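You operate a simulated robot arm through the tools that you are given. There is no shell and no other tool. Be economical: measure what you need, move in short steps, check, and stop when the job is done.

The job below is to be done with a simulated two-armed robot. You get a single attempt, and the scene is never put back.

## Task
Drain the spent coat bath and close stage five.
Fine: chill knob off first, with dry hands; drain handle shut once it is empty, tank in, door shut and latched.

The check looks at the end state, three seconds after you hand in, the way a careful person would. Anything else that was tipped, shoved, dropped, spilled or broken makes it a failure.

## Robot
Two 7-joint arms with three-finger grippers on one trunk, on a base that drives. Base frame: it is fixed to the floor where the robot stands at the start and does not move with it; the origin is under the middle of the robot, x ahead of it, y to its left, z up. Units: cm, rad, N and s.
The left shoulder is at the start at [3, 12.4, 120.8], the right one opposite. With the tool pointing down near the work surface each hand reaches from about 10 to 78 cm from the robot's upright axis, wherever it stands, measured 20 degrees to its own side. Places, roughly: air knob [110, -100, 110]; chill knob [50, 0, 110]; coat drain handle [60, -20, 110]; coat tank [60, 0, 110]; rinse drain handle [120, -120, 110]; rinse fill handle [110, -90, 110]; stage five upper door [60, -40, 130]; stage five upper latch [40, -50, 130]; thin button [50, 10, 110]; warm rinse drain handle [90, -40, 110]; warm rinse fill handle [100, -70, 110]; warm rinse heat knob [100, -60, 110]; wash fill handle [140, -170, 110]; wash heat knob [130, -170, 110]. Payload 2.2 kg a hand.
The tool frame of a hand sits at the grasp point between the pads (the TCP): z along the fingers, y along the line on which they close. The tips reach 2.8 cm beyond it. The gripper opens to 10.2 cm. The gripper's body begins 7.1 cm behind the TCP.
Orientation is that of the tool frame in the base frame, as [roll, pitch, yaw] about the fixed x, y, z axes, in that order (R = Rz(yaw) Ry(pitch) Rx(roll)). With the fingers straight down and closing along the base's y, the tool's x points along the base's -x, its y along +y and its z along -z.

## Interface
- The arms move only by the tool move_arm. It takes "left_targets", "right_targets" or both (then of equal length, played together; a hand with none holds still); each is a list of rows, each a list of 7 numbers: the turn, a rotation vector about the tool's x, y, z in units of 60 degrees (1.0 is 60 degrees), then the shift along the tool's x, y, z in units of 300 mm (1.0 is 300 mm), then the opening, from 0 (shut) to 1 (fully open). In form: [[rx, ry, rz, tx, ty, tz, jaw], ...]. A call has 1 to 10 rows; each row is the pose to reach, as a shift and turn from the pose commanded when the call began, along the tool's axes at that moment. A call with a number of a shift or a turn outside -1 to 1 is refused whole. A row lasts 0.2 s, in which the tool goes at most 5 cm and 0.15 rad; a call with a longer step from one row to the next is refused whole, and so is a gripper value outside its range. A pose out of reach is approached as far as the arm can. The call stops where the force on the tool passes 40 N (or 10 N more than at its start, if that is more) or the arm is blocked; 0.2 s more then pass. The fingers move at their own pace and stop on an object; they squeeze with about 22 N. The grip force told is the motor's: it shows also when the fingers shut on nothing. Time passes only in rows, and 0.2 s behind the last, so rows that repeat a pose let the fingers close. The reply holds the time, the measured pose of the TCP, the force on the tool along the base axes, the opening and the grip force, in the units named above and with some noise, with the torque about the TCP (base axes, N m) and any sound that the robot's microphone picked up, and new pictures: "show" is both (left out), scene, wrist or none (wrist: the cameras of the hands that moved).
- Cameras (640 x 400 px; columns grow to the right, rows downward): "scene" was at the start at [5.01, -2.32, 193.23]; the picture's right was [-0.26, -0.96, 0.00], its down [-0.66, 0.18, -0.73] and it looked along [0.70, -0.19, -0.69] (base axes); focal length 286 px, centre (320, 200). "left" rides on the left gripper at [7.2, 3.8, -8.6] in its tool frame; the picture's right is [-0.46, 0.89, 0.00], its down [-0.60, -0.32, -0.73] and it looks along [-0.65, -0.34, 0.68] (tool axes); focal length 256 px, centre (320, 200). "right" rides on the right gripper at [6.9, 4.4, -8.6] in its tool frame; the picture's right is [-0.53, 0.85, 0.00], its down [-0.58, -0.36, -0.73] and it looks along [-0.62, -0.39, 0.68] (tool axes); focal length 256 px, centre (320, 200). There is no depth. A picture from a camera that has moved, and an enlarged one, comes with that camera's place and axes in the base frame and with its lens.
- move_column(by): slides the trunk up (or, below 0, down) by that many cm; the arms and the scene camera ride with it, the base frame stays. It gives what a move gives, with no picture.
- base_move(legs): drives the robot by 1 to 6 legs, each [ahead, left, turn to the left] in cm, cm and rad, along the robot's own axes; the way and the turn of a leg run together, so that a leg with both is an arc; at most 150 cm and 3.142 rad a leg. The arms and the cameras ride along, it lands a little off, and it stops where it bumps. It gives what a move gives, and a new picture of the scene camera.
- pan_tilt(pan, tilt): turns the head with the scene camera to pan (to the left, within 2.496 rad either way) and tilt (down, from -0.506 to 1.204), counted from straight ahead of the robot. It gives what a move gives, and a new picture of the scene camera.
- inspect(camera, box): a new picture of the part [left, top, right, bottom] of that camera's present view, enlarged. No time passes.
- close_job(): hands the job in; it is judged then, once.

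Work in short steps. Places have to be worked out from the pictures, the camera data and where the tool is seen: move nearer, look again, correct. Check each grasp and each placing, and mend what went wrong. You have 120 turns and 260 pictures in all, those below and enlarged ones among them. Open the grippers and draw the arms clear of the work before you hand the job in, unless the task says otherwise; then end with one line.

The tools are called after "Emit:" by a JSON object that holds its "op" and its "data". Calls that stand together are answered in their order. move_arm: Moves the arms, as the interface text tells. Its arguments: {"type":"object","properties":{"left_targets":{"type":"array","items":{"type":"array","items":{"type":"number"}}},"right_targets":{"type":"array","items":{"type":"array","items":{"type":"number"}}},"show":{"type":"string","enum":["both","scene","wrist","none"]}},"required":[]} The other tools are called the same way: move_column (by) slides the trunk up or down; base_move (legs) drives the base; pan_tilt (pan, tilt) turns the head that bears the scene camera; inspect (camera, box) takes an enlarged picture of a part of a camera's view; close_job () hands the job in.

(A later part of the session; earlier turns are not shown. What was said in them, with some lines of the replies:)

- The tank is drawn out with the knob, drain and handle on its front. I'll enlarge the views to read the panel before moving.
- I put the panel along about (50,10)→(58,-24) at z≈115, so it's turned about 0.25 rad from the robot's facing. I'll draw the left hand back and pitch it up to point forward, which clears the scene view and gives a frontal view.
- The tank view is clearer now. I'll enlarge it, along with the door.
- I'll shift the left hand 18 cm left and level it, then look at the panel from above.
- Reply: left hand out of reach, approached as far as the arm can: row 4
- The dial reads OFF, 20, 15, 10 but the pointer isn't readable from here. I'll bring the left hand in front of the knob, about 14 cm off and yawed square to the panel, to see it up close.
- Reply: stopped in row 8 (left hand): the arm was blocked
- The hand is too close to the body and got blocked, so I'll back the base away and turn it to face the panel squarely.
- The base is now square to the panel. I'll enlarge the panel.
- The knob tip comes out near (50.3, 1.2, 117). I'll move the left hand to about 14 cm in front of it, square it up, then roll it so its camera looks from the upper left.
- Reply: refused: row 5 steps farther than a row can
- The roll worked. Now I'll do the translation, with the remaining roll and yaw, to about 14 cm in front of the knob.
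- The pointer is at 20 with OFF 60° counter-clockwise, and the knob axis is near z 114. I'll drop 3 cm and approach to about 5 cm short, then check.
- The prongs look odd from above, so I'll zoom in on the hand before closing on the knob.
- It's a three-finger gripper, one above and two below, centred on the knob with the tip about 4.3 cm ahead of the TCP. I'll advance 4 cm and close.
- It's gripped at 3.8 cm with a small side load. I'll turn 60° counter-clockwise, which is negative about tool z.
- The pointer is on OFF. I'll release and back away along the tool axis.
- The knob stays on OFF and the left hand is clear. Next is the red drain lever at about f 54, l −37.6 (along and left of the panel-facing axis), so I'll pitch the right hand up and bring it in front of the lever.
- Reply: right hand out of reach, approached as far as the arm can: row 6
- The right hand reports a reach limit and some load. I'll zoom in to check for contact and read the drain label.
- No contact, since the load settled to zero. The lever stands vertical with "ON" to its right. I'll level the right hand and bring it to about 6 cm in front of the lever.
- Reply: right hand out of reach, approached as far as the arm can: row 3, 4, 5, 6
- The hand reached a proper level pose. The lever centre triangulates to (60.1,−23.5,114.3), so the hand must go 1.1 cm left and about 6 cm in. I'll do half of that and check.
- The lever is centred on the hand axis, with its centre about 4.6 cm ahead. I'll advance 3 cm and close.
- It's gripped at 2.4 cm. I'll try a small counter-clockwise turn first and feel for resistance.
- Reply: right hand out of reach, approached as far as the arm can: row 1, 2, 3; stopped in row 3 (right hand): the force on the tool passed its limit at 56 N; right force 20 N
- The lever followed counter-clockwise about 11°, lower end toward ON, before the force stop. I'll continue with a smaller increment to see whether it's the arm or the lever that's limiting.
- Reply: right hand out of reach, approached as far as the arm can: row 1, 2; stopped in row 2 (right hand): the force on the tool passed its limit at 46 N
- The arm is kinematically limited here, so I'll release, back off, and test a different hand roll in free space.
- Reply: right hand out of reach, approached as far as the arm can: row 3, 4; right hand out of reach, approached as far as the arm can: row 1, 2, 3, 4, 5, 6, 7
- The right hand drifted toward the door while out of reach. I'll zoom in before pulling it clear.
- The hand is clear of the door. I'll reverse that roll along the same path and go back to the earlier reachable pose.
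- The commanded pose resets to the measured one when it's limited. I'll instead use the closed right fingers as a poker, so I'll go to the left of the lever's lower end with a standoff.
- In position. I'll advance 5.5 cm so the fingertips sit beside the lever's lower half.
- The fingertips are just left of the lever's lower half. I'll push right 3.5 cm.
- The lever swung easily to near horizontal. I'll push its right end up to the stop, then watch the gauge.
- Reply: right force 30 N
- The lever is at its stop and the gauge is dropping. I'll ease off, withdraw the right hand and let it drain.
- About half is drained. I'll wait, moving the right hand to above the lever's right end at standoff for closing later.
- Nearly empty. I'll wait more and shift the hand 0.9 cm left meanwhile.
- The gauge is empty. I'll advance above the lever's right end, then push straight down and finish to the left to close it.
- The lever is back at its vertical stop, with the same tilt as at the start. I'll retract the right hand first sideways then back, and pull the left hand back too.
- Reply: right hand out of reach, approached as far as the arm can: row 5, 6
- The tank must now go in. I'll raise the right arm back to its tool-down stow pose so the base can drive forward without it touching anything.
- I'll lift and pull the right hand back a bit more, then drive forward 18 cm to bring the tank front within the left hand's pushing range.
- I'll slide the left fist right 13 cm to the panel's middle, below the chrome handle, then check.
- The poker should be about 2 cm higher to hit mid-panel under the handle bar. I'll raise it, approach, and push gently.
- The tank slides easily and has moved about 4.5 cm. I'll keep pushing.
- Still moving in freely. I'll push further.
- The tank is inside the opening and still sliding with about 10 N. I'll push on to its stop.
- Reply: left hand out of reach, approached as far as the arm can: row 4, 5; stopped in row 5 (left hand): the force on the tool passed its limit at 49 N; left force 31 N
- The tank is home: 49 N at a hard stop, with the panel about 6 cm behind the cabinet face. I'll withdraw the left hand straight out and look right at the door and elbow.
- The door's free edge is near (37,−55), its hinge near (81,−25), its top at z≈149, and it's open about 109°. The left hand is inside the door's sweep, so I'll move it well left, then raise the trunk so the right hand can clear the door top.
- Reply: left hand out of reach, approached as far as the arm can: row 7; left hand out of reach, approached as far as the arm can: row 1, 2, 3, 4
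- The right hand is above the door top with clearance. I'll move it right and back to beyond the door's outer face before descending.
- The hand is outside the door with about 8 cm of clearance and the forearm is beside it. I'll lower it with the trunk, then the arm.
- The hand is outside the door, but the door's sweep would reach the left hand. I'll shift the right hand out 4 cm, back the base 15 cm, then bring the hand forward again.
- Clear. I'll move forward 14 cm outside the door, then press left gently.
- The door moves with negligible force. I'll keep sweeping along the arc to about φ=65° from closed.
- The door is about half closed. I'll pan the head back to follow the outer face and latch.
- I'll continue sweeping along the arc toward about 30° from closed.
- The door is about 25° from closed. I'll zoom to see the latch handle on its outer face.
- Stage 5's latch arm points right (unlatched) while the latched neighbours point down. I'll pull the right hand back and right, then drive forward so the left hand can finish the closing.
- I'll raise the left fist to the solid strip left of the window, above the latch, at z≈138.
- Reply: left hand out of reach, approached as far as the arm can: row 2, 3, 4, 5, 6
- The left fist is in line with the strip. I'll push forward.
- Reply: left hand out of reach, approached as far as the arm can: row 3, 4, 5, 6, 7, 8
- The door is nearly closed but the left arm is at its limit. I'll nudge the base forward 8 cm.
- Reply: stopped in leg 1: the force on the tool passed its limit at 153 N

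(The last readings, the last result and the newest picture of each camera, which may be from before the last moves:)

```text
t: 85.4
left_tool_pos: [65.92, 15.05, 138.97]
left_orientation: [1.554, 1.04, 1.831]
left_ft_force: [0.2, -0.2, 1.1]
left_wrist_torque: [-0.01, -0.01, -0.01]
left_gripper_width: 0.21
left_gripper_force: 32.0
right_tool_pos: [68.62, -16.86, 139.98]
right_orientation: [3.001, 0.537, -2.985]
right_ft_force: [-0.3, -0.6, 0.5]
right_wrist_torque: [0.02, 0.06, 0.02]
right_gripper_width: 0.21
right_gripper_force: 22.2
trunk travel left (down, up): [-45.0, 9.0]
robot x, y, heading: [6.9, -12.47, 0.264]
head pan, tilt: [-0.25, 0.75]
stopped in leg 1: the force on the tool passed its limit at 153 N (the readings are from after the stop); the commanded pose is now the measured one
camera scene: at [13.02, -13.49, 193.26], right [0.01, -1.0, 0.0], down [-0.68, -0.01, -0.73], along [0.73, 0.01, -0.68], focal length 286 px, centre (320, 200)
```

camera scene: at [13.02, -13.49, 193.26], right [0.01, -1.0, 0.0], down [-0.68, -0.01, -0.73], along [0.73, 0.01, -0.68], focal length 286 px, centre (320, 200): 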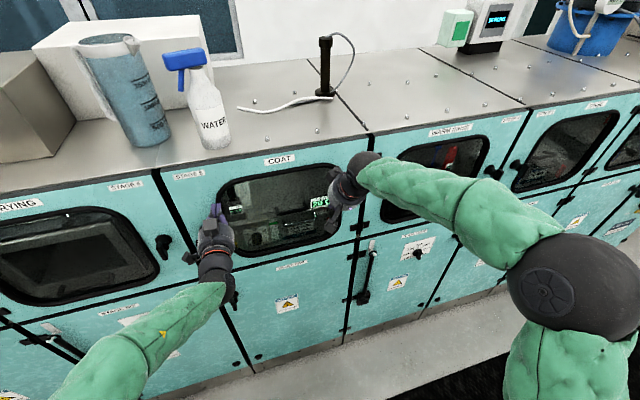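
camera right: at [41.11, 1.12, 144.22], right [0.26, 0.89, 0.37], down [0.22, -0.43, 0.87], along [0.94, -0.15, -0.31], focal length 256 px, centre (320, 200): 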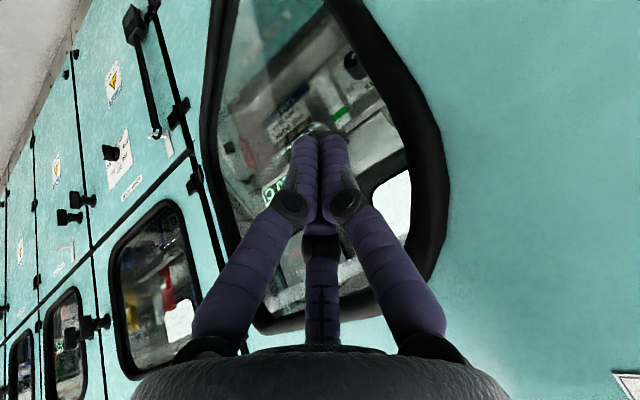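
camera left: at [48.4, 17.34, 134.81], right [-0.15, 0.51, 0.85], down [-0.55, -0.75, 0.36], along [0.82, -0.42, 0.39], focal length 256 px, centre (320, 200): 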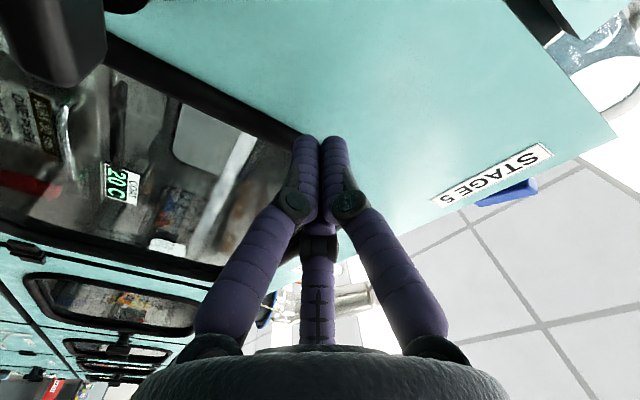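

The door appears shut, with a force peak at its stop. I'll zoom on the seam and counter, then retract the left hand.

Emit:
{"op": "move_arm", "data": {"left_targets": [[0, 0, 0, 0, 0, -0.13, 0], [0, 0, 0, 0, 0, -0.28, 0], [0, 0, 0, 0, 0, -0.4, 0]], "show": "wrist"}}

Emit:
{"op": "inspect", "data": {"camera": "scene", "box": [110, 120, 390, 310]}}

```text
t: 86.2
left_tool_pos: [54.16, 11.64, 138.92]
left_orientation: [1.55, 1.042, 1.824]
left_ft_force: [0.0, 0.3, -0.3]
left_wrist_torque: [0.01, 0.04, 0.0]
left_gripper_width: 0.19
left_gripper_force: 31.4
right_tool_pos: [68.3, -16.89, 140.09]
right_orientation: [3.003, 0.538, -2.988]
right_ft_force: [-0.5, 0.5, -0.3]
right_wrist_torque: [-0.01, -0.01, 0.03]
right_gripper_width: 0.18
right_gripper_force: 21.9
trunk travel left (down, up): [-45.0, 9.0]
robot x, y, heading: [7.26, -13.03, 0.264]
head pan, tilt: [-0.25, 0.75]
camera left: at [43.88, 15.79, 134.49], right [-0.15, 0.51, 0.85], down [-0.55, -0.76, 0.35], along [0.82, -0.41, 0.39], focal length 256 px, centre (320, 200)
```

left: 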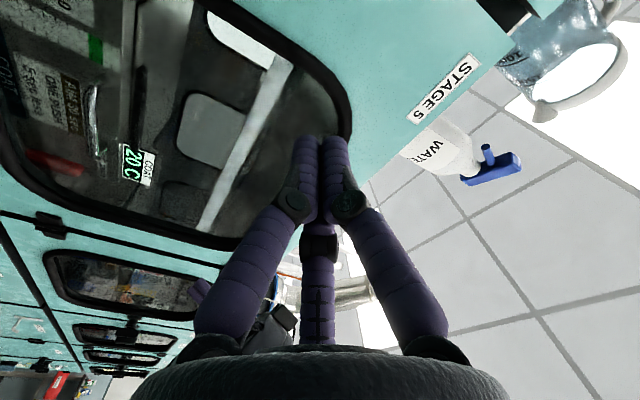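

```text
2.11 times, centred on (250, 215) of scene
camera zoom: at [12.63, -13.59, 193.27], right [0.01, -1.0, 0.0], down [-0.68, -0.01, -0.73], along [0.73, 0.01, -0.68], focal length 601 px, centre (467, 168)
```

zoom: 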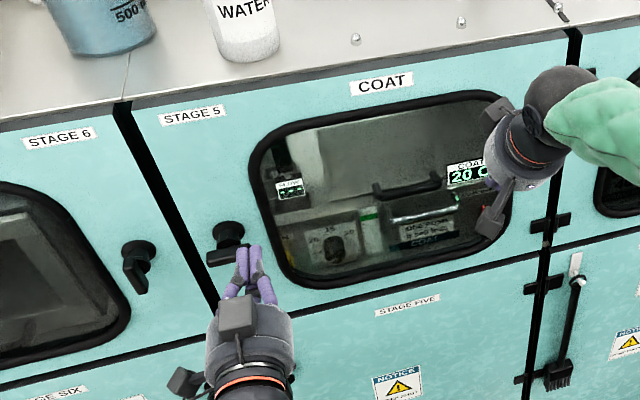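

The door is flush. I'll lower and retract the left hand to see the latch.

Emit:
{"op": "move_arm", "data": {"left_targets": [[0, 0, 0, 0.12, -0.08, -0.05, 0.3], [0, 0, 0, 0.25, -0.15, -0.1, 0.5], [0, 0, 0, 0.38, -0.22, -0.15, 0.5], [0, 0, 0, 0.5, -0.29, -0.2, 0.5]], "show": "wrist"}}

Emit:
{"op": "inspect", "data": {"camera": "scene", "box": [130, 180, 270, 270]}}

```text
t: 87.2
left_tool_pos: [48.56, 6.73, 122.74]
left_orientation: [1.557, 1.042, 1.845]
left_ft_force: [0.7, -0.2, 0.7]
left_wrist_torque: [0.01, 0.02, 0.01]
left_gripper_width: 5.08
left_gripper_force: 0.1
left hand out of reach, approached as far as the arm can: row 2, 3, 4
right_tool_pos: [68.37, -16.9, 140.03]
right_orientation: [2.999, 0.537, -2.986]
right_ft_force: [0.4, 0.3, -0.9]
right_wrist_torque: [0.01, -0.01, 0.01]
right_gripper_width: 0.2
right_gripper_force: 21.6
trunk travel left (down, up): [-45.0, 9.0]
robot x, y, heading: [7.2, -12.86, 0.26]
head pan, tilt: [-0.25, 0.75]
camera left: at [38.21, 10.77, 118.35], right [-0.15, 0.51, 0.85], down [-0.54, -0.76, 0.36], along [0.83, -0.4, 0.39], focal length 256 px, centre (320, 200)
```

left: 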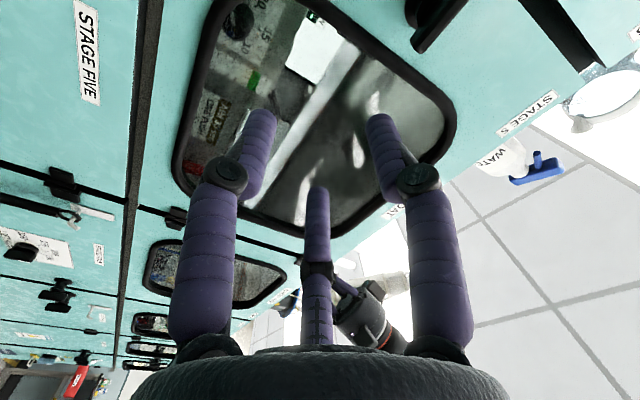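

```text
4.44 times, centred on (200, 225) of scene
camera zoom: at [12.88, -13.6, 193.27], right [0.01, -1.0, 0.0], down [-0.68, -0.01, -0.73], along [0.73, 0.01, -0.68], focal length 1269 px, centre (853, 89)
```

zoom: 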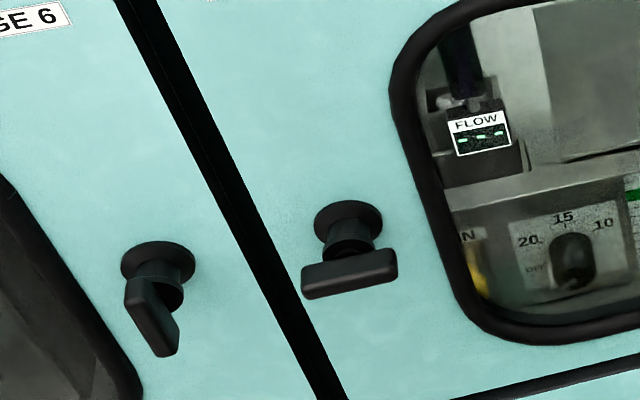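

The latch bar is horizontal, with its axis at about l 2, z 130 and the bar near f 66, while the neighbours' bars stand vertical. I'll close the left fist and go to a standoff above the bar's right end.

Emit:
{"op": "move_arm", "data": {"left_targets": [[0, 0, 0, -0.056, 0.085, 0.079, 0.2], [0, 0, 0, -0.112, 0.17, 0.158, 0], [0, 0, 0, -0.167, 0.255, 0.238, 0], [0, 0, 0, -0.223, 0.34, 0.317, 0], [0, 0, 0, -0.223, 0.34, 0.317, 0]], "show": "wrist"}}

Emit:
{"op": "inspect", "data": {"camera": "scene", "box": [130, 180, 270, 270]}}

```text
t: 88.4
left_tool_pos: [55.1, 11.24, 133.43]
left_orientation: [1.563, 1.041, 1.843]
left_ft_force: [0.3, 0.1, 0.0]
left_wrist_torque: [-0.04, 0.02, 0.02]
left_gripper_width: 0.23
left_gripper_force: 22.3
left hand out of reach, approached as far as the arm can: row 1, 2, 3, 4, 5
right_tool_pos: [68.36, -16.77, 140.07]
right_orientation: [3.001, 0.536, -2.987]
right_ft_force: [-0.1, 0.9, -0.8]
right_wrist_torque: [-0.01, 0.0, -0.06]
right_gripper_width: 0.2
right_gripper_force: 21.6
trunk travel left (down, up): [-45.0, 9.0]
robot x, y, heading: [7.09, -12.48, 0.26]
head pan, tilt: [-0.25, 0.75]
camera left: at [44.84, 15.36, 128.98], right [-0.15, 0.51, 0.85], down [-0.54, -0.76, 0.36], along [0.83, -0.41, 0.39], focal length 256 px, centre (320, 200)
```

left: 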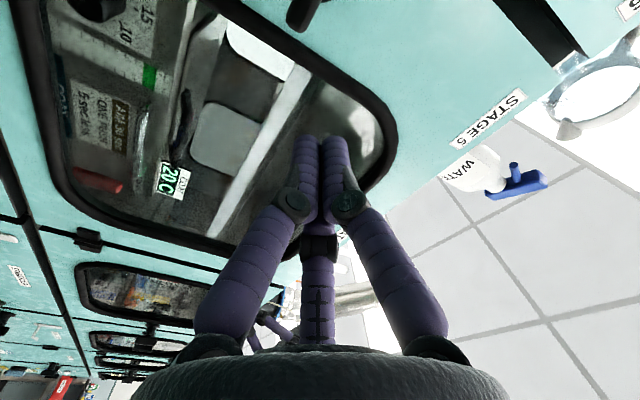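

```text
4.44 times, centred on (200, 225) of scene
camera zoom: at [12.76, -13.56, 193.27], right [0.01, -1.0, 0.0], down [-0.68, -0.01, -0.73], along [0.73, 0.01, -0.68], focal length 1269 px, centre (853, 89)
```

zoom: 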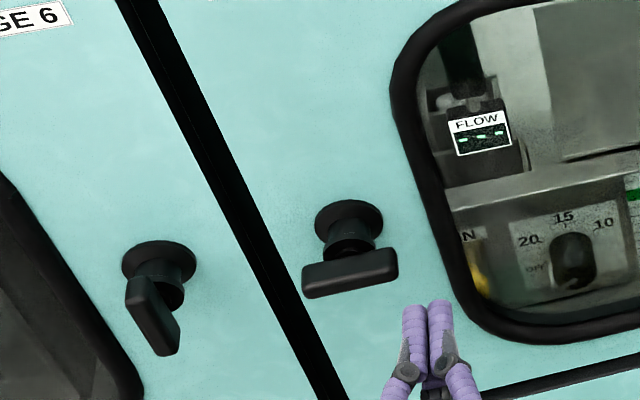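

The left arm doesn't reach leftward in this pose, so I'll shift the base 12 cm left to make the latch comfortable. All hands are well short of the machine face.

Emit:
{"op": "base_move", "data": {"legs": [[0, 12, 0]]}}

Emit:
{"op": "inspect", "data": {"camera": "scene", "box": [180, 170, 360, 290]}}

```text
t: 89.6
left_tool_pos: [52.09, 22.7, 133.33]
left_orientation: [1.562, 1.043, 1.845]
left_ft_force: [-0.4, -0.2, 0.6]
left_wrist_torque: [-0.01, 0.0, -0.02]
left_gripper_width: 0.21
left_gripper_force: 22.2
right_tool_pos: [65.26, -5.41, 139.95]
right_orientation: [3.002, 0.537, -2.985]
right_ft_force: [0.0, -0.3, 0.4]
right_wrist_torque: [0.0, 0.01, -0.01]
right_gripper_width: 0.24
right_gripper_force: 22.0
trunk travel left (down, up): [-45.0, 9.0]
robot x, y, heading: [4.14, -1.42, 0.267]
head pan, tilt: [-0.25, 0.75]
camera scene: at [9.7, -2.16, 193.27], right [0.02, -1.0, 0.0], down [-0.68, -0.01, -0.73], along [0.73, 0.01, -0.68], focal length 286 px, centre (320, 200)
```

scene: 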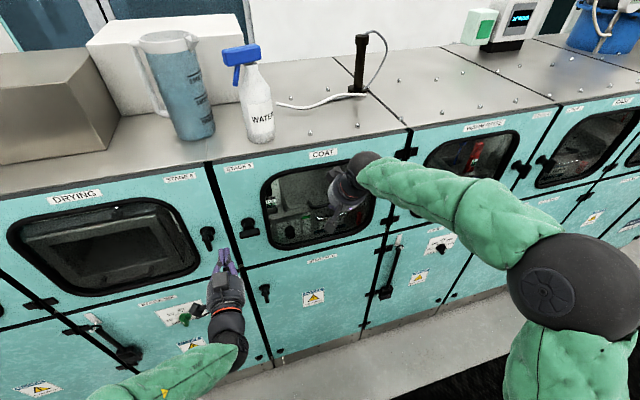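

```text
3.33 times, centred on (270, 230) of scene
camera zoom: at [9.7, -2.16, 193.27], right [0.02, -1.0, 0.0], down [-0.68, -0.01, -0.73], along [0.73, 0.01, -0.68], focal length 952 px, centre (487, 100)
```

zoom: 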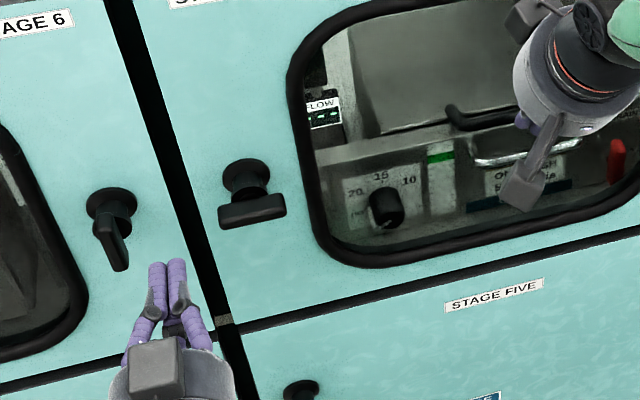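

The latch is confirmed at (63.2,19.0,130). I'll move the fist right to above the bar's right end.

Emit:
{"op": "move_arm", "data": {"left_targets": [[0, 0, 0, -0.055, -0.083, 0.02, 0], [0, 0, 0, -0.11, -0.165, 0.04, 0], [0, 0, 0, -0.163, -0.247, 0.059, 0], [0, 0, 0, -0.163, -0.247, 0.059, 0]], "show": "wrist"}}

Emit:
{"op": "inspect", "data": {"camera": "scene", "box": [180, 170, 360, 290]}}

```text
t: 90.6
left_tool_pos: [56.12, 14.55, 133.75]
left_orientation: [1.561, 1.043, 1.844]
left_ft_force: [-0.2, 0.1, 0.0]
left_wrist_torque: [0.01, 0.01, 0.0]
left_gripper_width: 0.2
left_gripper_force: 21.7
right_tool_pos: [65.17, -5.36, 140.13]
right_orientation: [3.002, 0.537, -2.984]
right_ft_force: [0.0, 0.4, 0.4]
right_wrist_torque: [-0.02, -0.04, 0.02]
right_gripper_width: 0.24
right_gripper_force: 21.6
trunk travel left (down, up): [-45.0, 9.0]
robot x, y, heading: [4.55, -1.03, 0.263]
head pan, tilt: [-0.25, 0.75]
camera left: at [45.83, 18.66, 129.35], right [-0.15, 0.51, 0.85], down [-0.54, -0.76, 0.36], along [0.83, -0.41, 0.39], focal length 256 px, centre (320, 200)
```

left: 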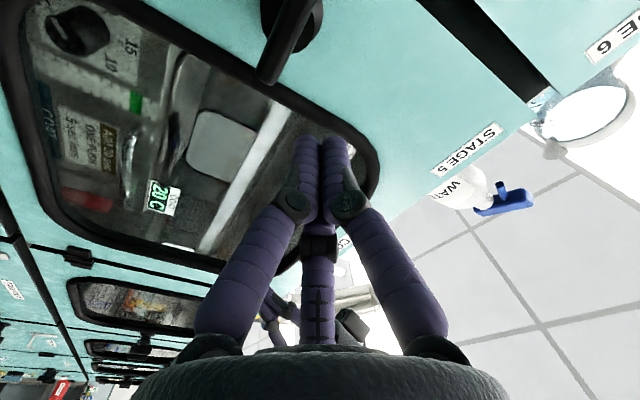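

```text
3.33 times, centred on (270, 230) of scene
camera zoom: at [9.64, -2.11, 193.27], right [0.02, -1.0, 0.0], down [-0.68, -0.01, -0.73], along [0.73, 0.01, -0.68], focal length 952 px, centre (487, 100)
```

zoom: 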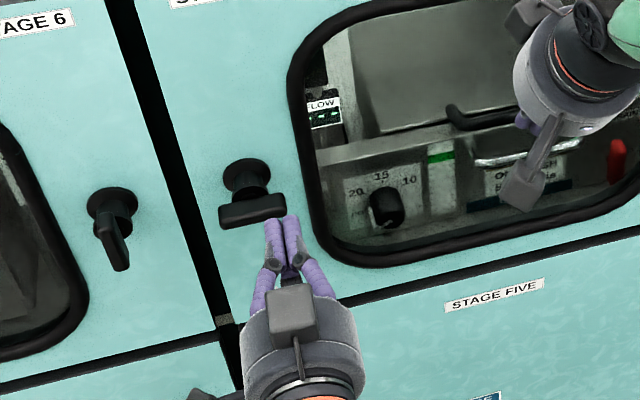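

Aligned just above and right of the bar. I'll advance 5.7 cm, then press down.

Emit:
{"op": "move_arm", "data": {"left_targets": [[0, 0, 0, 0, 0, 0.1, 0], [0, 0, 0, 0, 0, 0.19, 0], [0, 0, 0, 0.037, -0.022, 0.19, 0], [0, 0, 0, 0.075, -0.044, 0.19, 0], [0, 0, 0, 0.112, -0.065, 0.19, 0], [0, 0, 0, 0.15, -0.087, 0.19, 0], [0, 0, 0, 0.187, -0.109, 0.19, 0]], "show": "wrist"}}

Emit:
{"op": "inspect", "data": {"camera": "scene", "box": [180, 170, 360, 290]}}

```text
t: 91.8
left_tool_pos: [62.28, 16.24, 132.25]
left_orientation: [1.484, 1.05, 1.781]
left_ft_force: [-5.9, -2.2, 12.2]
left_wrist_torque: [0.01, 0.01, 0.0]
left_gripper_width: 0.19
left_gripper_force: 21.7
right_tool_pos: [65.24, -5.33, 140.0]
right_orientation: [3.0, 0.538, -2.987]
right_ft_force: [-0.2, 0.9, -0.1]
right_wrist_torque: [-0.01, 0.03, 0.02]
right_gripper_width: 0.22
right_gripper_force: 21.8
trunk travel left (down, up): [-45.0, 9.0]
robot x, y, heading: [3.76, -1.23, 0.265]
head pan, tilt: [-0.25, 0.75]
stopped in row 5 (left hand): the force on the tool passed its limit at 46 N (the readings are from after the stop); the commanded pose is now the measured one
camera left: at [52.11, 20.43, 127.41], right [-0.19, 0.5, 0.84], down [-0.55, -0.76, 0.33], along [0.81, -0.4, 0.42], focal length 256 px, centre (320, 200)
```

left: 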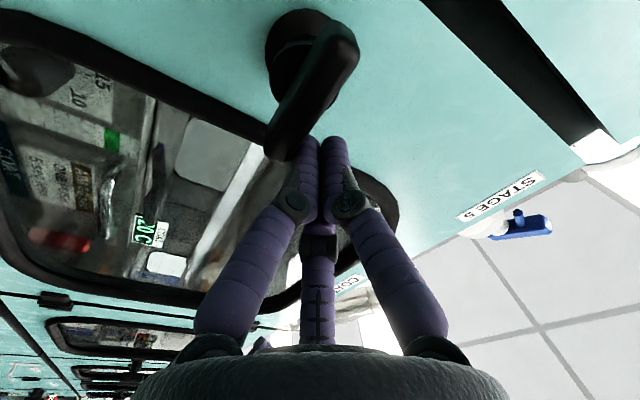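

```text
3.33 times, centred on (270, 230) of scene
camera zoom: at [9.66, -2.15, 193.26], right [0.02, -1.0, 0.0], down [-0.68, -0.01, -0.73], along [0.73, 0.01, -0.68], focal length 952 px, centre (487, 100)
```

zoom: 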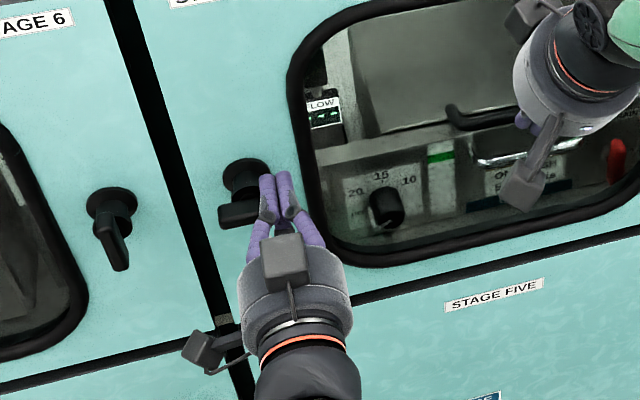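

The bar resists clockwise, so it turns the other way. I'll back off, drop below, re-enter under the right end, and push up next.

Emit:
{"op": "move_arm", "data": {"left_targets": [[0, 0, 0, 0, 0, -0.1, 0], [0, 0, 0, 0, 0, -0.2, 0], [0, 0, 0, 0.09, -0.051, -0.2, 0], [0, 0, 0, 0.185, -0.106, -0.2, 0], [0, 0, 0, 0.185, -0.106, -0.1, 0], [0, 0, 0, 0.185, -0.106, -0.01, 0], [0, 0, 0, 0.185, -0.106, -0.01, 0]], "show": "wrist"}}

Emit:
{"op": "inspect", "data": {"camera": "scene", "box": [180, 170, 360, 290]}}

```text
t: 92.5
left_tool_pos: [56.89, 14.6, 132.09]
left_orientation: [1.433, 1.053, 1.734]
left_ft_force: [1.7, -0.8, 10.0]
left_wrist_torque: [0.0, -0.12, -0.14]
left_gripper_width: 0.22
left_gripper_force: 22.1
right_tool_pos: [65.39, -5.49, 140.06]
right_orientation: [3.001, 0.538, -2.985]
right_ft_force: [0.5, 0.8, 0.0]
right_wrist_torque: [-0.03, 0.0, -0.01]
right_gripper_width: 0.21
right_gripper_force: 21.5
trunk travel left (down, up): [-45.0, 9.0]
robot x, y, heading: [4.3, -1.4, 0.263]
head pan, tilt: [-0.25, 0.75]
stopped in row 3 (left hand): the force on the tool passed its limit at 51 N (the readings are from after the stop); the commanded pose is now the measured one
camera left: at [46.93, 18.74, 127.12], right [-0.21, 0.51, 0.84], down [-0.56, -0.76, 0.32], along [0.8, -0.41, 0.44], focal length 256 px, centre (320, 200)
```

left: 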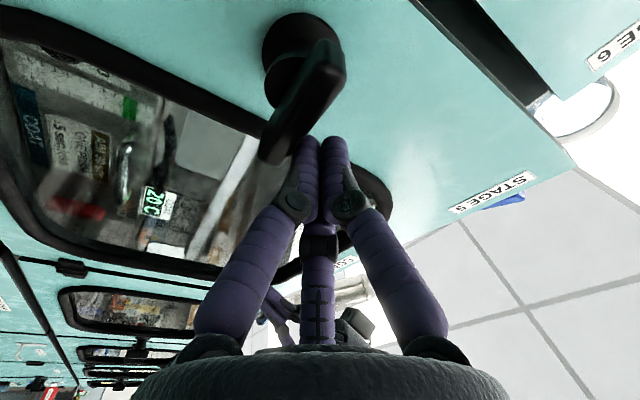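

```text
3.33 times, centred on (270, 230) of scene
camera zoom: at [9.78, -2.08, 193.25], right [0.01, -1.0, 0.0], down [-0.68, -0.01, -0.73], along [0.73, 0.01, -0.68], focal length 952 px, centre (487, 100)
```

zoom: 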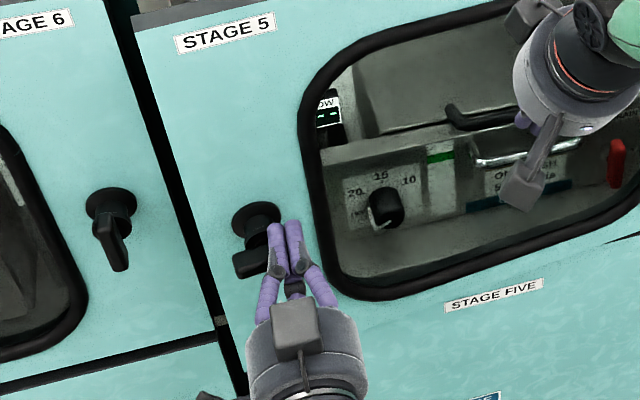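

Friction on the bar pulled the door slightly ajar. I'll lift off the bar first, then back away.

Emit:
{"op": "move_arm", "data": {"left_targets": [[0, 0, 0, -0.06, 0.034, 0, 0], [0, 0, 0, -0.1, 0.057, 0, 0], [0, 0, 0, -0.1, 0.057, -0.12, 0], [0, 0, 0, -0.1, 0.057, -0.24, 0]], "show": "wrist"}}

Emit:
{"op": "inspect", "data": {"camera": "scene", "box": [180, 140, 400, 290]}}

```text
t: 93.5
left_tool_pos: [49.62, 12.5, 134.98]
left_orientation: [1.447, 1.05, 1.745]
left_ft_force: [-0.5, -0.1, -0.1]
left_wrist_torque: [-0.06, -0.01, -0.03]
left_gripper_width: 0.23
left_gripper_force: 22.2
right_tool_pos: [65.19, -5.49, 140.18]
right_orientation: [3.002, 0.538, -2.988]
right_ft_force: [0.3, 0.1, 1.5]
right_wrist_torque: [0.0, -0.01, 0.01]
right_gripper_width: 0.24
right_gripper_force: 21.7
trunk travel left (down, up): [-45.0, 9.0]
robot x, y, heading: [4.25, -0.81, 0.268]
head pan, tilt: [-0.25, 0.75]
camera left: at [39.61, 16.6, 129.98], right [-0.2, 0.5, 0.84], down [-0.56, -0.76, 0.32], along [0.8, -0.41, 0.44], focal length 256 px, centre (320, 200)
```

left: 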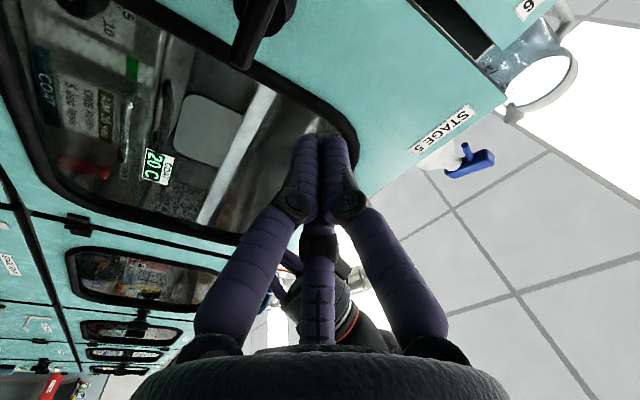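

```text
2.67 times, centred on (290, 215) of scene
camera zoom: at [9.58, -2.17, 193.27], right [0.01, -1.0, 0.0], down [-0.68, -0.01, -0.73], along [0.73, 0.01, -0.68], focal length 761 px, centre (400, 160)
```

zoom: 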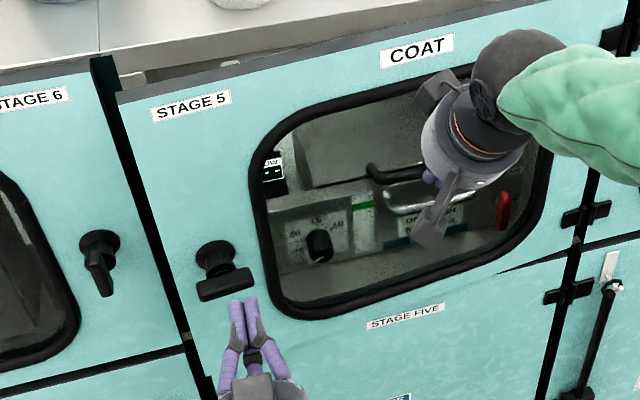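

The door is ajar a few cm. I'll push it shut again with the left fist above the latch, finishing slowly.

Emit:
{"op": "move_arm", "data": {"left_targets": [[0, 0, 0, -0.05, 0.03, 0.1, 0], [0, 0, 0, -0.06, 0.034, 0.2, 0], [0, 0, 0, -0.06, 0.034, 0.28, 0], [0, 0, 0, -0.06, 0.034, 0.36, 0], [0, 0, 0, -0.06, 0.034, 0.42, 0], [0, 0, 0, -0.06, 0.034, 0.47, 0], [0, 0, 0, -0.06, 0.034, 0.51, 0], [0, 0, 0, -0.06, 0.034, 0.55, 0], [0, 0, 0, -0.06, 0.034, 0.58, 0]], "show": "none"}}

Emit:
{"op": "inspect", "data": {"camera": "scene", "box": [180, 140, 400, 290]}}

```text
t: 95.5
left_tool_pos: [65.77, 17.06, 138.03]
left_orientation: [1.449, 1.05, 1.748]
left_ft_force: [-25.4, -4.0, -1.6]
left_wrist_torque: [-0.18, 0.3, 0.15]
left_gripper_width: 0.21
left_gripper_force: 21.7
right_tool_pos: [64.74, -5.55, 140.27]
right_orientation: [3.001, 0.542, -2.986]
right_ft_force: [0.0, -0.1, -1.0]
right_wrist_torque: [0.0, -0.03, 0.01]
right_gripper_width: 0.23
right_gripper_force: 22.4
trunk travel left (down, up): [-45.0, 9.0]
robot x, y, heading: [4.13, -1.06, 0.266]
head pan, tilt: [-0.25, 0.75]
```

```text
2.67 times, centred on (290, 215) of scene
camera zoom: at [9.07, -2.29, 193.28], right [0.01, -1.0, 0.0], down [-0.68, -0.01, -0.73], along [0.73, 0.01, -0.68], focal length 761 px, centre (400, 160)
```

zoom: 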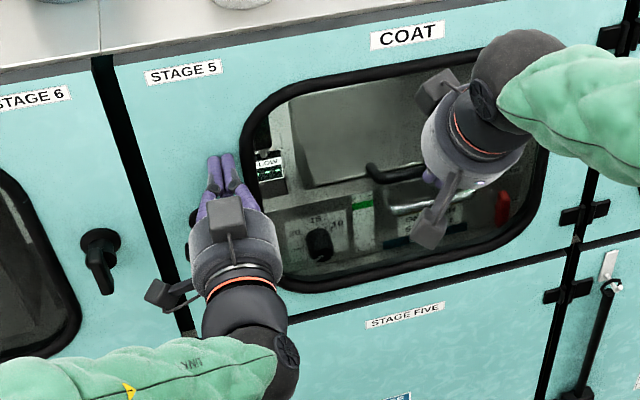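

The door is shut again. I'll back off, drop below the bar, and re-enter under its right end.

Emit:
{"op": "move_arm", "data": {"left_targets": [[0, 0, 0, 0, 0, -0.12, 0], [0, 0, 0, 0, 0, -0.24, 0], [0, 0, 0, 0, 0, -0.333, 0], [0, 0, 0, 0.12, -0.068, -0.34, 0], [0, 0, 0, 0.235, -0.134, -0.35, 0], [0, 0, 0, 0.347, -0.198, -0.357, 0], [0, 0, 0, 0.347, -0.198, -0.26, 0], [0, 0, 0, 0.347, -0.198, -0.16, 0], [0, 0, 0, 0.347, -0.198, -0.16, 0]], "show": "wrist"}}

Emit:
{"op": "inspect", "data": {"camera": "scene", "box": [180, 140, 400, 290]}}

```text
t: 97.5
left_tool_pos: [62.2, 16.23, 125.86]
left_orientation: [1.445, 1.05, 1.744]
left_ft_force: [-0.2, 0.6, 0.6]
left_wrist_torque: [0.0, -0.04, 0.01]
left_gripper_width: 0.25
left_gripper_force: 22.0
right_tool_pos: [65.16, -5.4, 140.1]
right_orientation: [3.0, 0.539, -2.986]
right_ft_force: [0.1, -0.1, 0.3]
right_wrist_torque: [-0.01, -0.01, 0.02]
right_gripper_width: 0.22
right_gripper_force: 21.8
trunk travel left (down, up): [-45.0, 9.0]
robot x, y, heading: [4.49, -1.35, 0.265]
head pan, tilt: [-0.25, 0.75]
camera left: at [52.17, 20.32, 120.83], right [-0.2, 0.5, 0.84], down [-0.56, -0.76, 0.32], along [0.8, -0.41, 0.44], focal length 256 px, centre (320, 200)
```

left: 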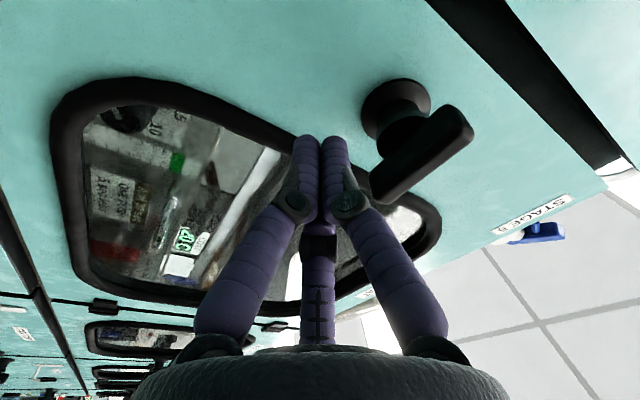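

```text
2.67 times, centred on (290, 215) of scene
camera zoom: at [9.61, -2.2, 193.27], right [0.01, -1.0, 0.0], down [-0.68, -0.01, -0.73], along [0.73, 0.01, -0.68], focal length 761 px, centre (400, 160)
```

zoom: 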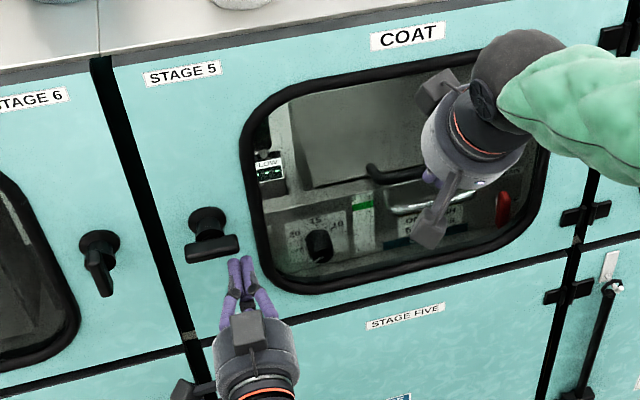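

The door stays shut. The fist is slightly past the bar's end, so I'll shift left a little and sweep up along the arc to rotate the bar counter-clockwise.

Emit:
{"op": "move_arm", "data": {"left_targets": [[0, 0, 0, 0.02, 0.035, 0, 0], [0, 0, 0, -0.019, 0.053, 0.003, 0], [0, 0, 0, -0.06, 0.069, 0.005, 0], [0, 0, 0, -0.104, 0.079, 0.008, 0], [0, 0, 0, -0.147, 0.092, 0.01, 0], [0, 0, 0, -0.186, 0.11, 0.013, 0], [0, 0, 0, -0.215, 0.126, 0.015, 0]], "show": "wrist"}}

Emit:
{"op": "inspect", "data": {"camera": "scene", "box": [180, 140, 400, 290]}}

```text
t: 99.1
left_tool_pos: [62.09, 16.21, 133.43]
left_orientation: [1.444, 1.051, 1.743]
left_ft_force: [0.8, 0.3, 0.3]
left_wrist_torque: [0.03, 0.0, 0.0]
left_gripper_width: 0.22
left_gripper_force: 22.6
right_tool_pos: [65.3, -5.52, 139.98]
right_orientation: [3.002, 0.539, -2.986]
right_ft_force: [1.2, 0.0, 0.2]
right_wrist_torque: [-0.01, 0.02, 0.0]
right_gripper_width: 0.23
right_gripper_force: 21.5
trunk travel left (down, up): [-45.0, 9.0]
robot x, y, heading: [4.4, -1.29, 0.263]
head pan, tilt: [-0.25, 0.75]
camera left: at [52.15, 20.34, 128.5], right [-0.2, 0.5, 0.84], down [-0.56, -0.76, 0.32], along [0.8, -0.41, 0.44], focal length 256 px, centre (320, 200)
```

left: 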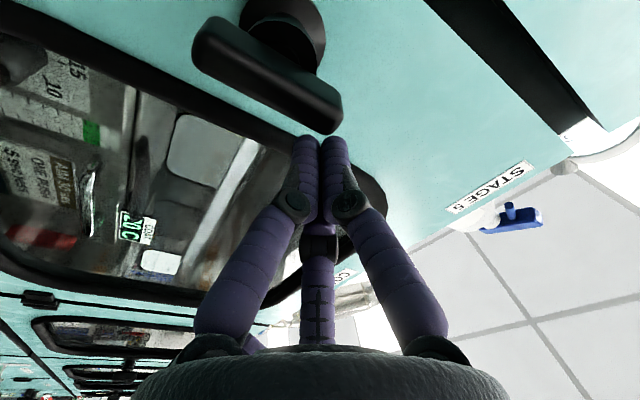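

```text
2.67 times, centred on (290, 215) of scene
camera zoom: at [9.62, -2.18, 193.27], right [0.01, -1.0, 0.0], down [-0.68, -0.01, -0.73], along [0.73, 0.01, -0.68], focal length 761 px, centre (400, 160)
```

zoom: 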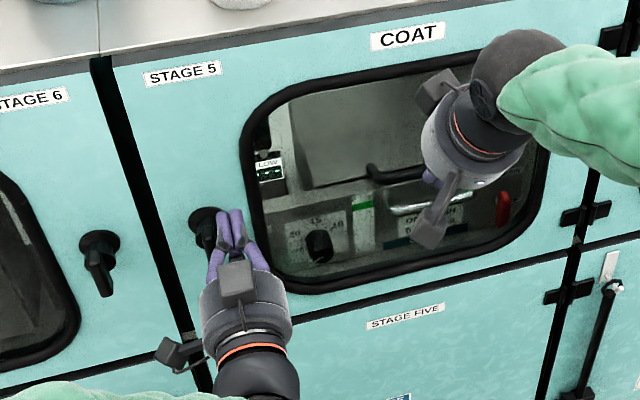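

The bar rotated to near vertical with almost no load. I'll nudge left to its stop, come off to the right, then retreat and look.

Emit:
{"op": "move_arm", "data": {"left_targets": [[0, 0, 0, 0.012, 0.02, 0, 0], [0, 0, 0, 0.025, 0.043, 0, 0], [0, 0, 0, 0.008, 0.014, 0, 0], [0, 0, 0, -0.017, -0.029, 0, 0], [0, 0, 0, -0.017, -0.029, -0.12, 0], [0, 0, 0, -0.017, -0.029, -0.26, 0], [0, 0, 0, 0.1, -0.1, -0.36, 0], [0, 0, 0, 0.2, -0.17, -0.42, 0]], "show": "wrist"}}

Emit:
{"op": "inspect", "data": {"camera": "scene", "box": [180, 140, 340, 270]}}

```text
refused: row 7 steps farther than a row can; nothing moved
```

```text
3.08 times, centred on (260, 205) of scene
camera zoom: at [9.62, -2.18, 193.27], right [0.01, -1.0, 0.0], down [-0.68, -0.01, -0.73], along [0.73, 0.01, -0.68], focal length 878 px, centre (505, 185)
```

zoom: 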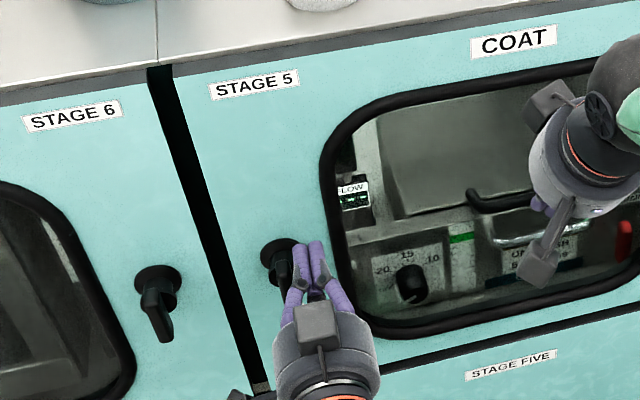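

One step was too long; I'll resend with smaller steps.

Emit:
{"op": "move_arm", "data": {"left_targets": [[0, 0, 0, 0.012, 0.02, 0, 0], [0, 0, 0, 0.025, 0.043, 0, 0], [0, 0, 0, 0.008, 0.014, 0, 0], [0, 0, 0, -0.017, -0.029, 0, 0], [0, 0, 0, -0.017, -0.029, -0.12, 0], [0, 0, 0, -0.017, -0.029, -0.26, 0], [0, 0, 0, 0.06, -0.07, -0.34, 0], [0, 0, 0, 0.14, -0.12, -0.42, 0], [0, 0, 0, 0.23, -0.17, -0.47, 0]], "show": "wrist"}}

Emit:
{"op": "inspect", "data": {"camera": "scene", "box": [180, 140, 340, 270]}}

```text
t: 101.1
left_tool_pos: [49.71, 11.65, 124.15]
left_orientation: [1.444, 1.053, 1.744]
left_ft_force: [0.0, -0.7, -0.3]
left_wrist_torque: [0.01, 0.0, 0.0]
left_gripper_width: 0.22
left_gripper_force: 22.0
right_tool_pos: [65.37, -5.49, 139.95]
right_orientation: [2.998, 0.538, -2.986]
right_ft_force: [0.5, 0.0, 0.0]
right_wrist_torque: [0.01, 0.03, 0.0]
right_gripper_width: 0.23
right_gripper_force: 22.1
trunk travel left (down, up): [-45.0, 9.0]
robot x, y, heading: [3.8, -1.31, 0.265]
head pan, tilt: [-0.25, 0.75]
camera left: at [39.62, 15.67, 119.1], right [-0.2, 0.5, 0.84], down [-0.56, -0.76, 0.32], along [0.8, -0.41, 0.44], focal length 256 px, centre (320, 200)
```

left: 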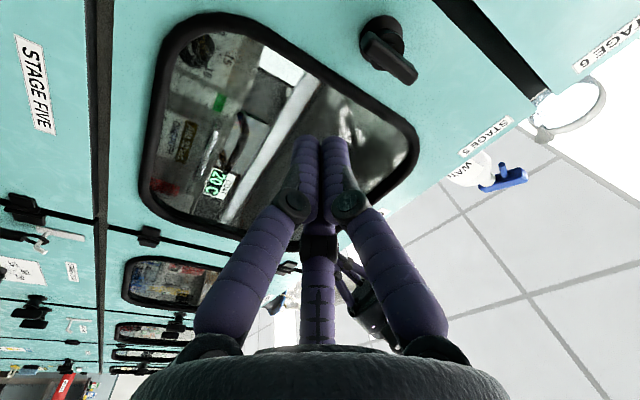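

```text
3.08 times, centred on (260, 205) of scene
camera zoom: at [9.82, -2.2, 193.26], right [0.01, -1.0, 0.0], down [-0.68, -0.01, -0.73], along [0.73, 0.01, -0.68], focal length 878 px, centre (505, 185)
```

zoom: 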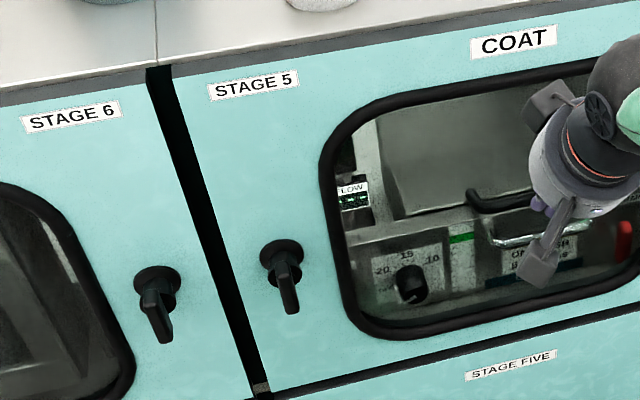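

The latch is near vertical. I'll zoom in to compare it with its neighbour.

Emit:
{"op": "inspect", "data": {"camera": "scene", "box": [215, 205, 285, 250]}}

Emit:
{"op": "inspect", "data": {"camera": "left", "box": [320, 0, 480, 100]}}

```text
8.89 times, centred on (250, 228) of scene
camera zoom: at [9.82, -2.2, 193.26], right [0.01, -1.0, 0.0], down [-0.68, -0.01, -0.73], along [0.73, 0.01, -0.68], focal length 2538 px, centre (942, -44)
```

zoom: 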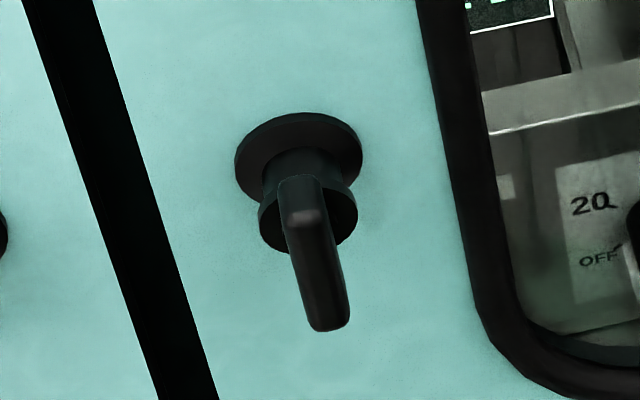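

```text
4.00 times, centred on (400, 50) of left
camera zoom: at [39.62, 15.67, 119.1], right [-0.2, 0.5, 0.84], down [-0.56, -0.76, 0.32], along [0.8, -0.41, 0.44], focal length 1024 px, centre (0, 800)
```

zoom: 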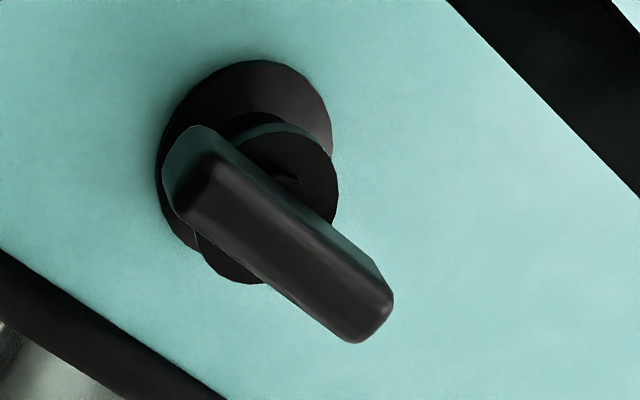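

The latch is vertical within a degree or two, matching the neighbours, and the door is flush. I'll back the robot clear, open the grippers and take a final look.

Emit:
{"op": "base_move", "data": {"legs": [[-25, 0, 0]]}}

Emit:
{"op": "move_arm", "data": {"left_targets": [[0, 0, 0, 0, 0, 0, 1], [0, 0, 0, 0, 0, 0, 1], [0, 0, 0, 0, 0, 0, 1]], "right_targets": [[0, 0, 0, 0, 0, 0, 1], [0, 0, 0, 0, 0, 0, 1], [0, 0, 0, 0, 0, 0, 1]], "show": "scene"}}

Emit:
{"op": "inspect", "data": {"camera": "scene", "box": [180, 60, 420, 220]}}

```text
t: 102.9
left_tool_pos: [24.98, 5.09, 124.16]
left_orientation: [1.445, 1.052, 1.75]
left_ft_force: [0.5, 0.3, -0.2]
left_wrist_torque: [0.01, 0.02, 0.02]
left_gripper_width: 0.24
left_gripper_force: 22.3
right_tool_pos: [40.79, -11.93, 140.12]
right_orientation: [3.002, 0.538, -2.984]
right_ft_force: [-0.4, 0.5, 0.2]
right_wrist_torque: [-0.03, -0.05, 0.04]
right_gripper_width: 0.22
right_gripper_force: 21.7
trunk travel left (down, up): [-45.0, 9.0]
robot x, y, heading: [-20.15, -8.35, 0.266]
head pan, tilt: [-0.25, 0.75]
camera scene: at [-14.83, -8.83, 193.27], right [0.02, -1.0, 0.0], down [-0.68, -0.01, -0.73], along [0.73, 0.01, -0.68], focal length 286 px, centre (320, 200)
```

scene: 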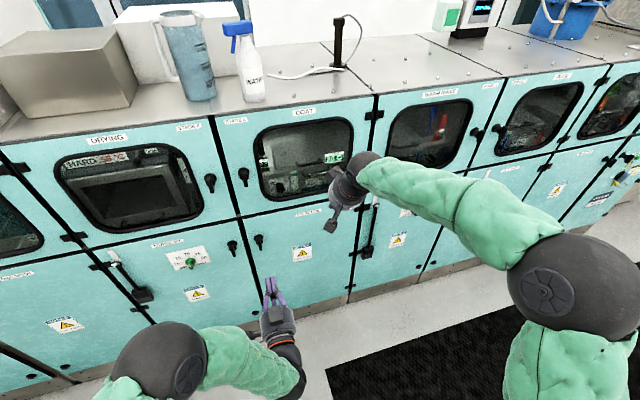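

```text
t: 103.7
left_tool_pos: [25.04, 5.1, 124.12]
left_orientation: [1.447, 1.052, 1.747]
left_ft_force: [0.5, 1.2, -1.2]
left_wrist_torque: [0.0, 0.0, -0.03]
left_gripper_width: 10.19
left_gripper_force: 0.1
right_tool_pos: [40.76, -11.93, 140.05]
right_orientation: [3.002, 0.537, -2.985]
right_ft_force: [0.4, 0.1, -0.1]
right_wrist_torque: [-0.01, -0.02, 0.02]
right_gripper_width: 10.2
right_gripper_force: 0.1
trunk travel left (down, up): [-45.0, 9.0]
robot x, y, heading: [-20.16, -8.21, 0.27]
head pan, tilt: [-0.25, 0.75]
camera scene: at [-14.75, -8.81, 193.27], right [0.02, -1.0, 0.0], down [-0.68, -0.01, -0.73], along [0.73, 0.01, -0.68], focal length 286 px, centre (320, 200)
```

scene: 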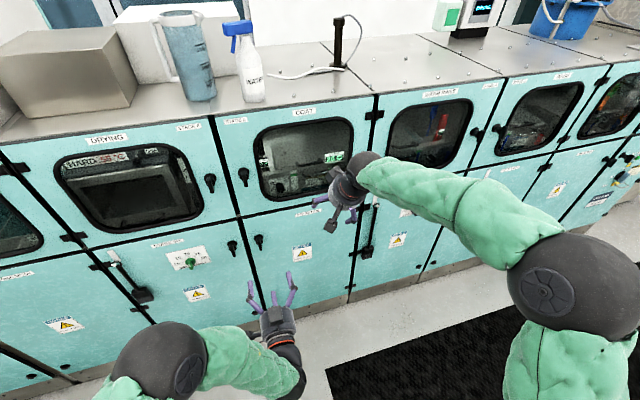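

```text
2.50 times, centred on (300, 140) of scene
camera zoom: at [-14.75, -8.81, 193.27], right [0.02, -1.0, 0.0], down [-0.68, -0.01, -0.73], along [0.73, 0.01, -0.68], focal length 714 px, centre (370, 350)
```

zoom: 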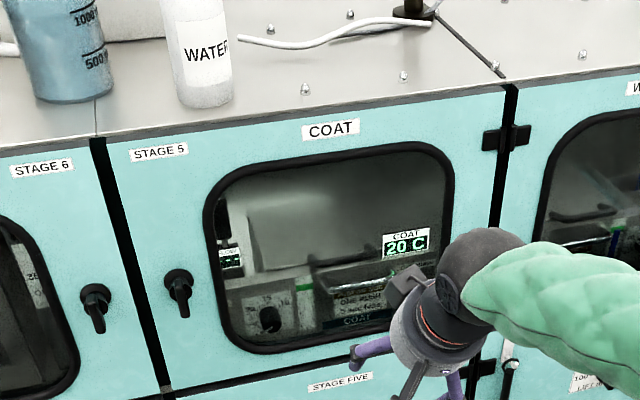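

Everything looks closed. I'll shift the right hand aside for one last check of the knob, gauge and drain lever through the window.

Emit:
{"op": "move_arm", "data": {"right_targets": [[0, 0, 0, 0, -0.15, 0, 1], [0, 0, 0, 0, -0.3, -0.02, 1], [0, 0, 0, 0, -0.45, -0.04, 1], [0, 0, 0, 0, -0.6, -0.06, 1]], "show": "none"}}

Emit:
{"op": "inspect", "data": {"camera": "scene", "box": [230, 110, 370, 210]}}

```text
t: 104.7
left_tool_pos: [25.1, 4.89, 124.15]
left_orientation: [1.449, 1.051, 1.749]
left_ft_force: [0.2, 0.0, -0.6]
left_wrist_torque: [0.0, 0.02, 0.02]
left_gripper_width: 10.18
left_gripper_force: 0.0
right_tool_pos: [44.07, -29.9, 139.28]
right_orientation: [3.0, 0.537, -2.983]
right_ft_force: [0.5, -0.6, 0.1]
right_wrist_torque: [0.01, 0.01, -0.02]
right_gripper_width: 10.2
right_gripper_force: 0.1
trunk travel left (down, up): [-45.0, 9.0]
robot x, y, heading: [-20.06, -7.86, 0.271]
head pan, tilt: [-0.25, 0.75]
```

```text
4.00 times, centred on (300, 160) of scene
camera zoom: at [-14.75, -9.03, 193.27], right [0.02, -1.0, 0.0], down [-0.68, -0.01, -0.73], along [0.73, 0.01, -0.68], focal length 1142 px, centre (400, 360)
```

zoom: 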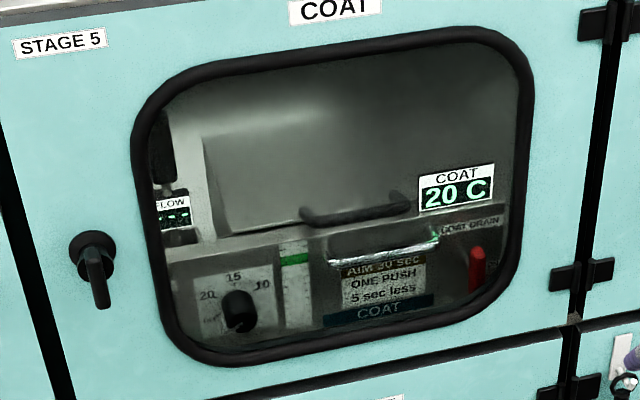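

The gauge is empty, the drain lever is vertical, the tank is in and the door is latched, with the hands open and clear. I'm handing in.

Emit:
{"op": "close_job", "data": {}}

```text
The job is handed in.
```

The coat bath is drained and stage five is closed: chill knob turned off first, drain handle shut once the gauge read empty, tank in, door shut and latched. The door took one hard push of about 153 N against its stop while closing, with no damage visible afterwards.
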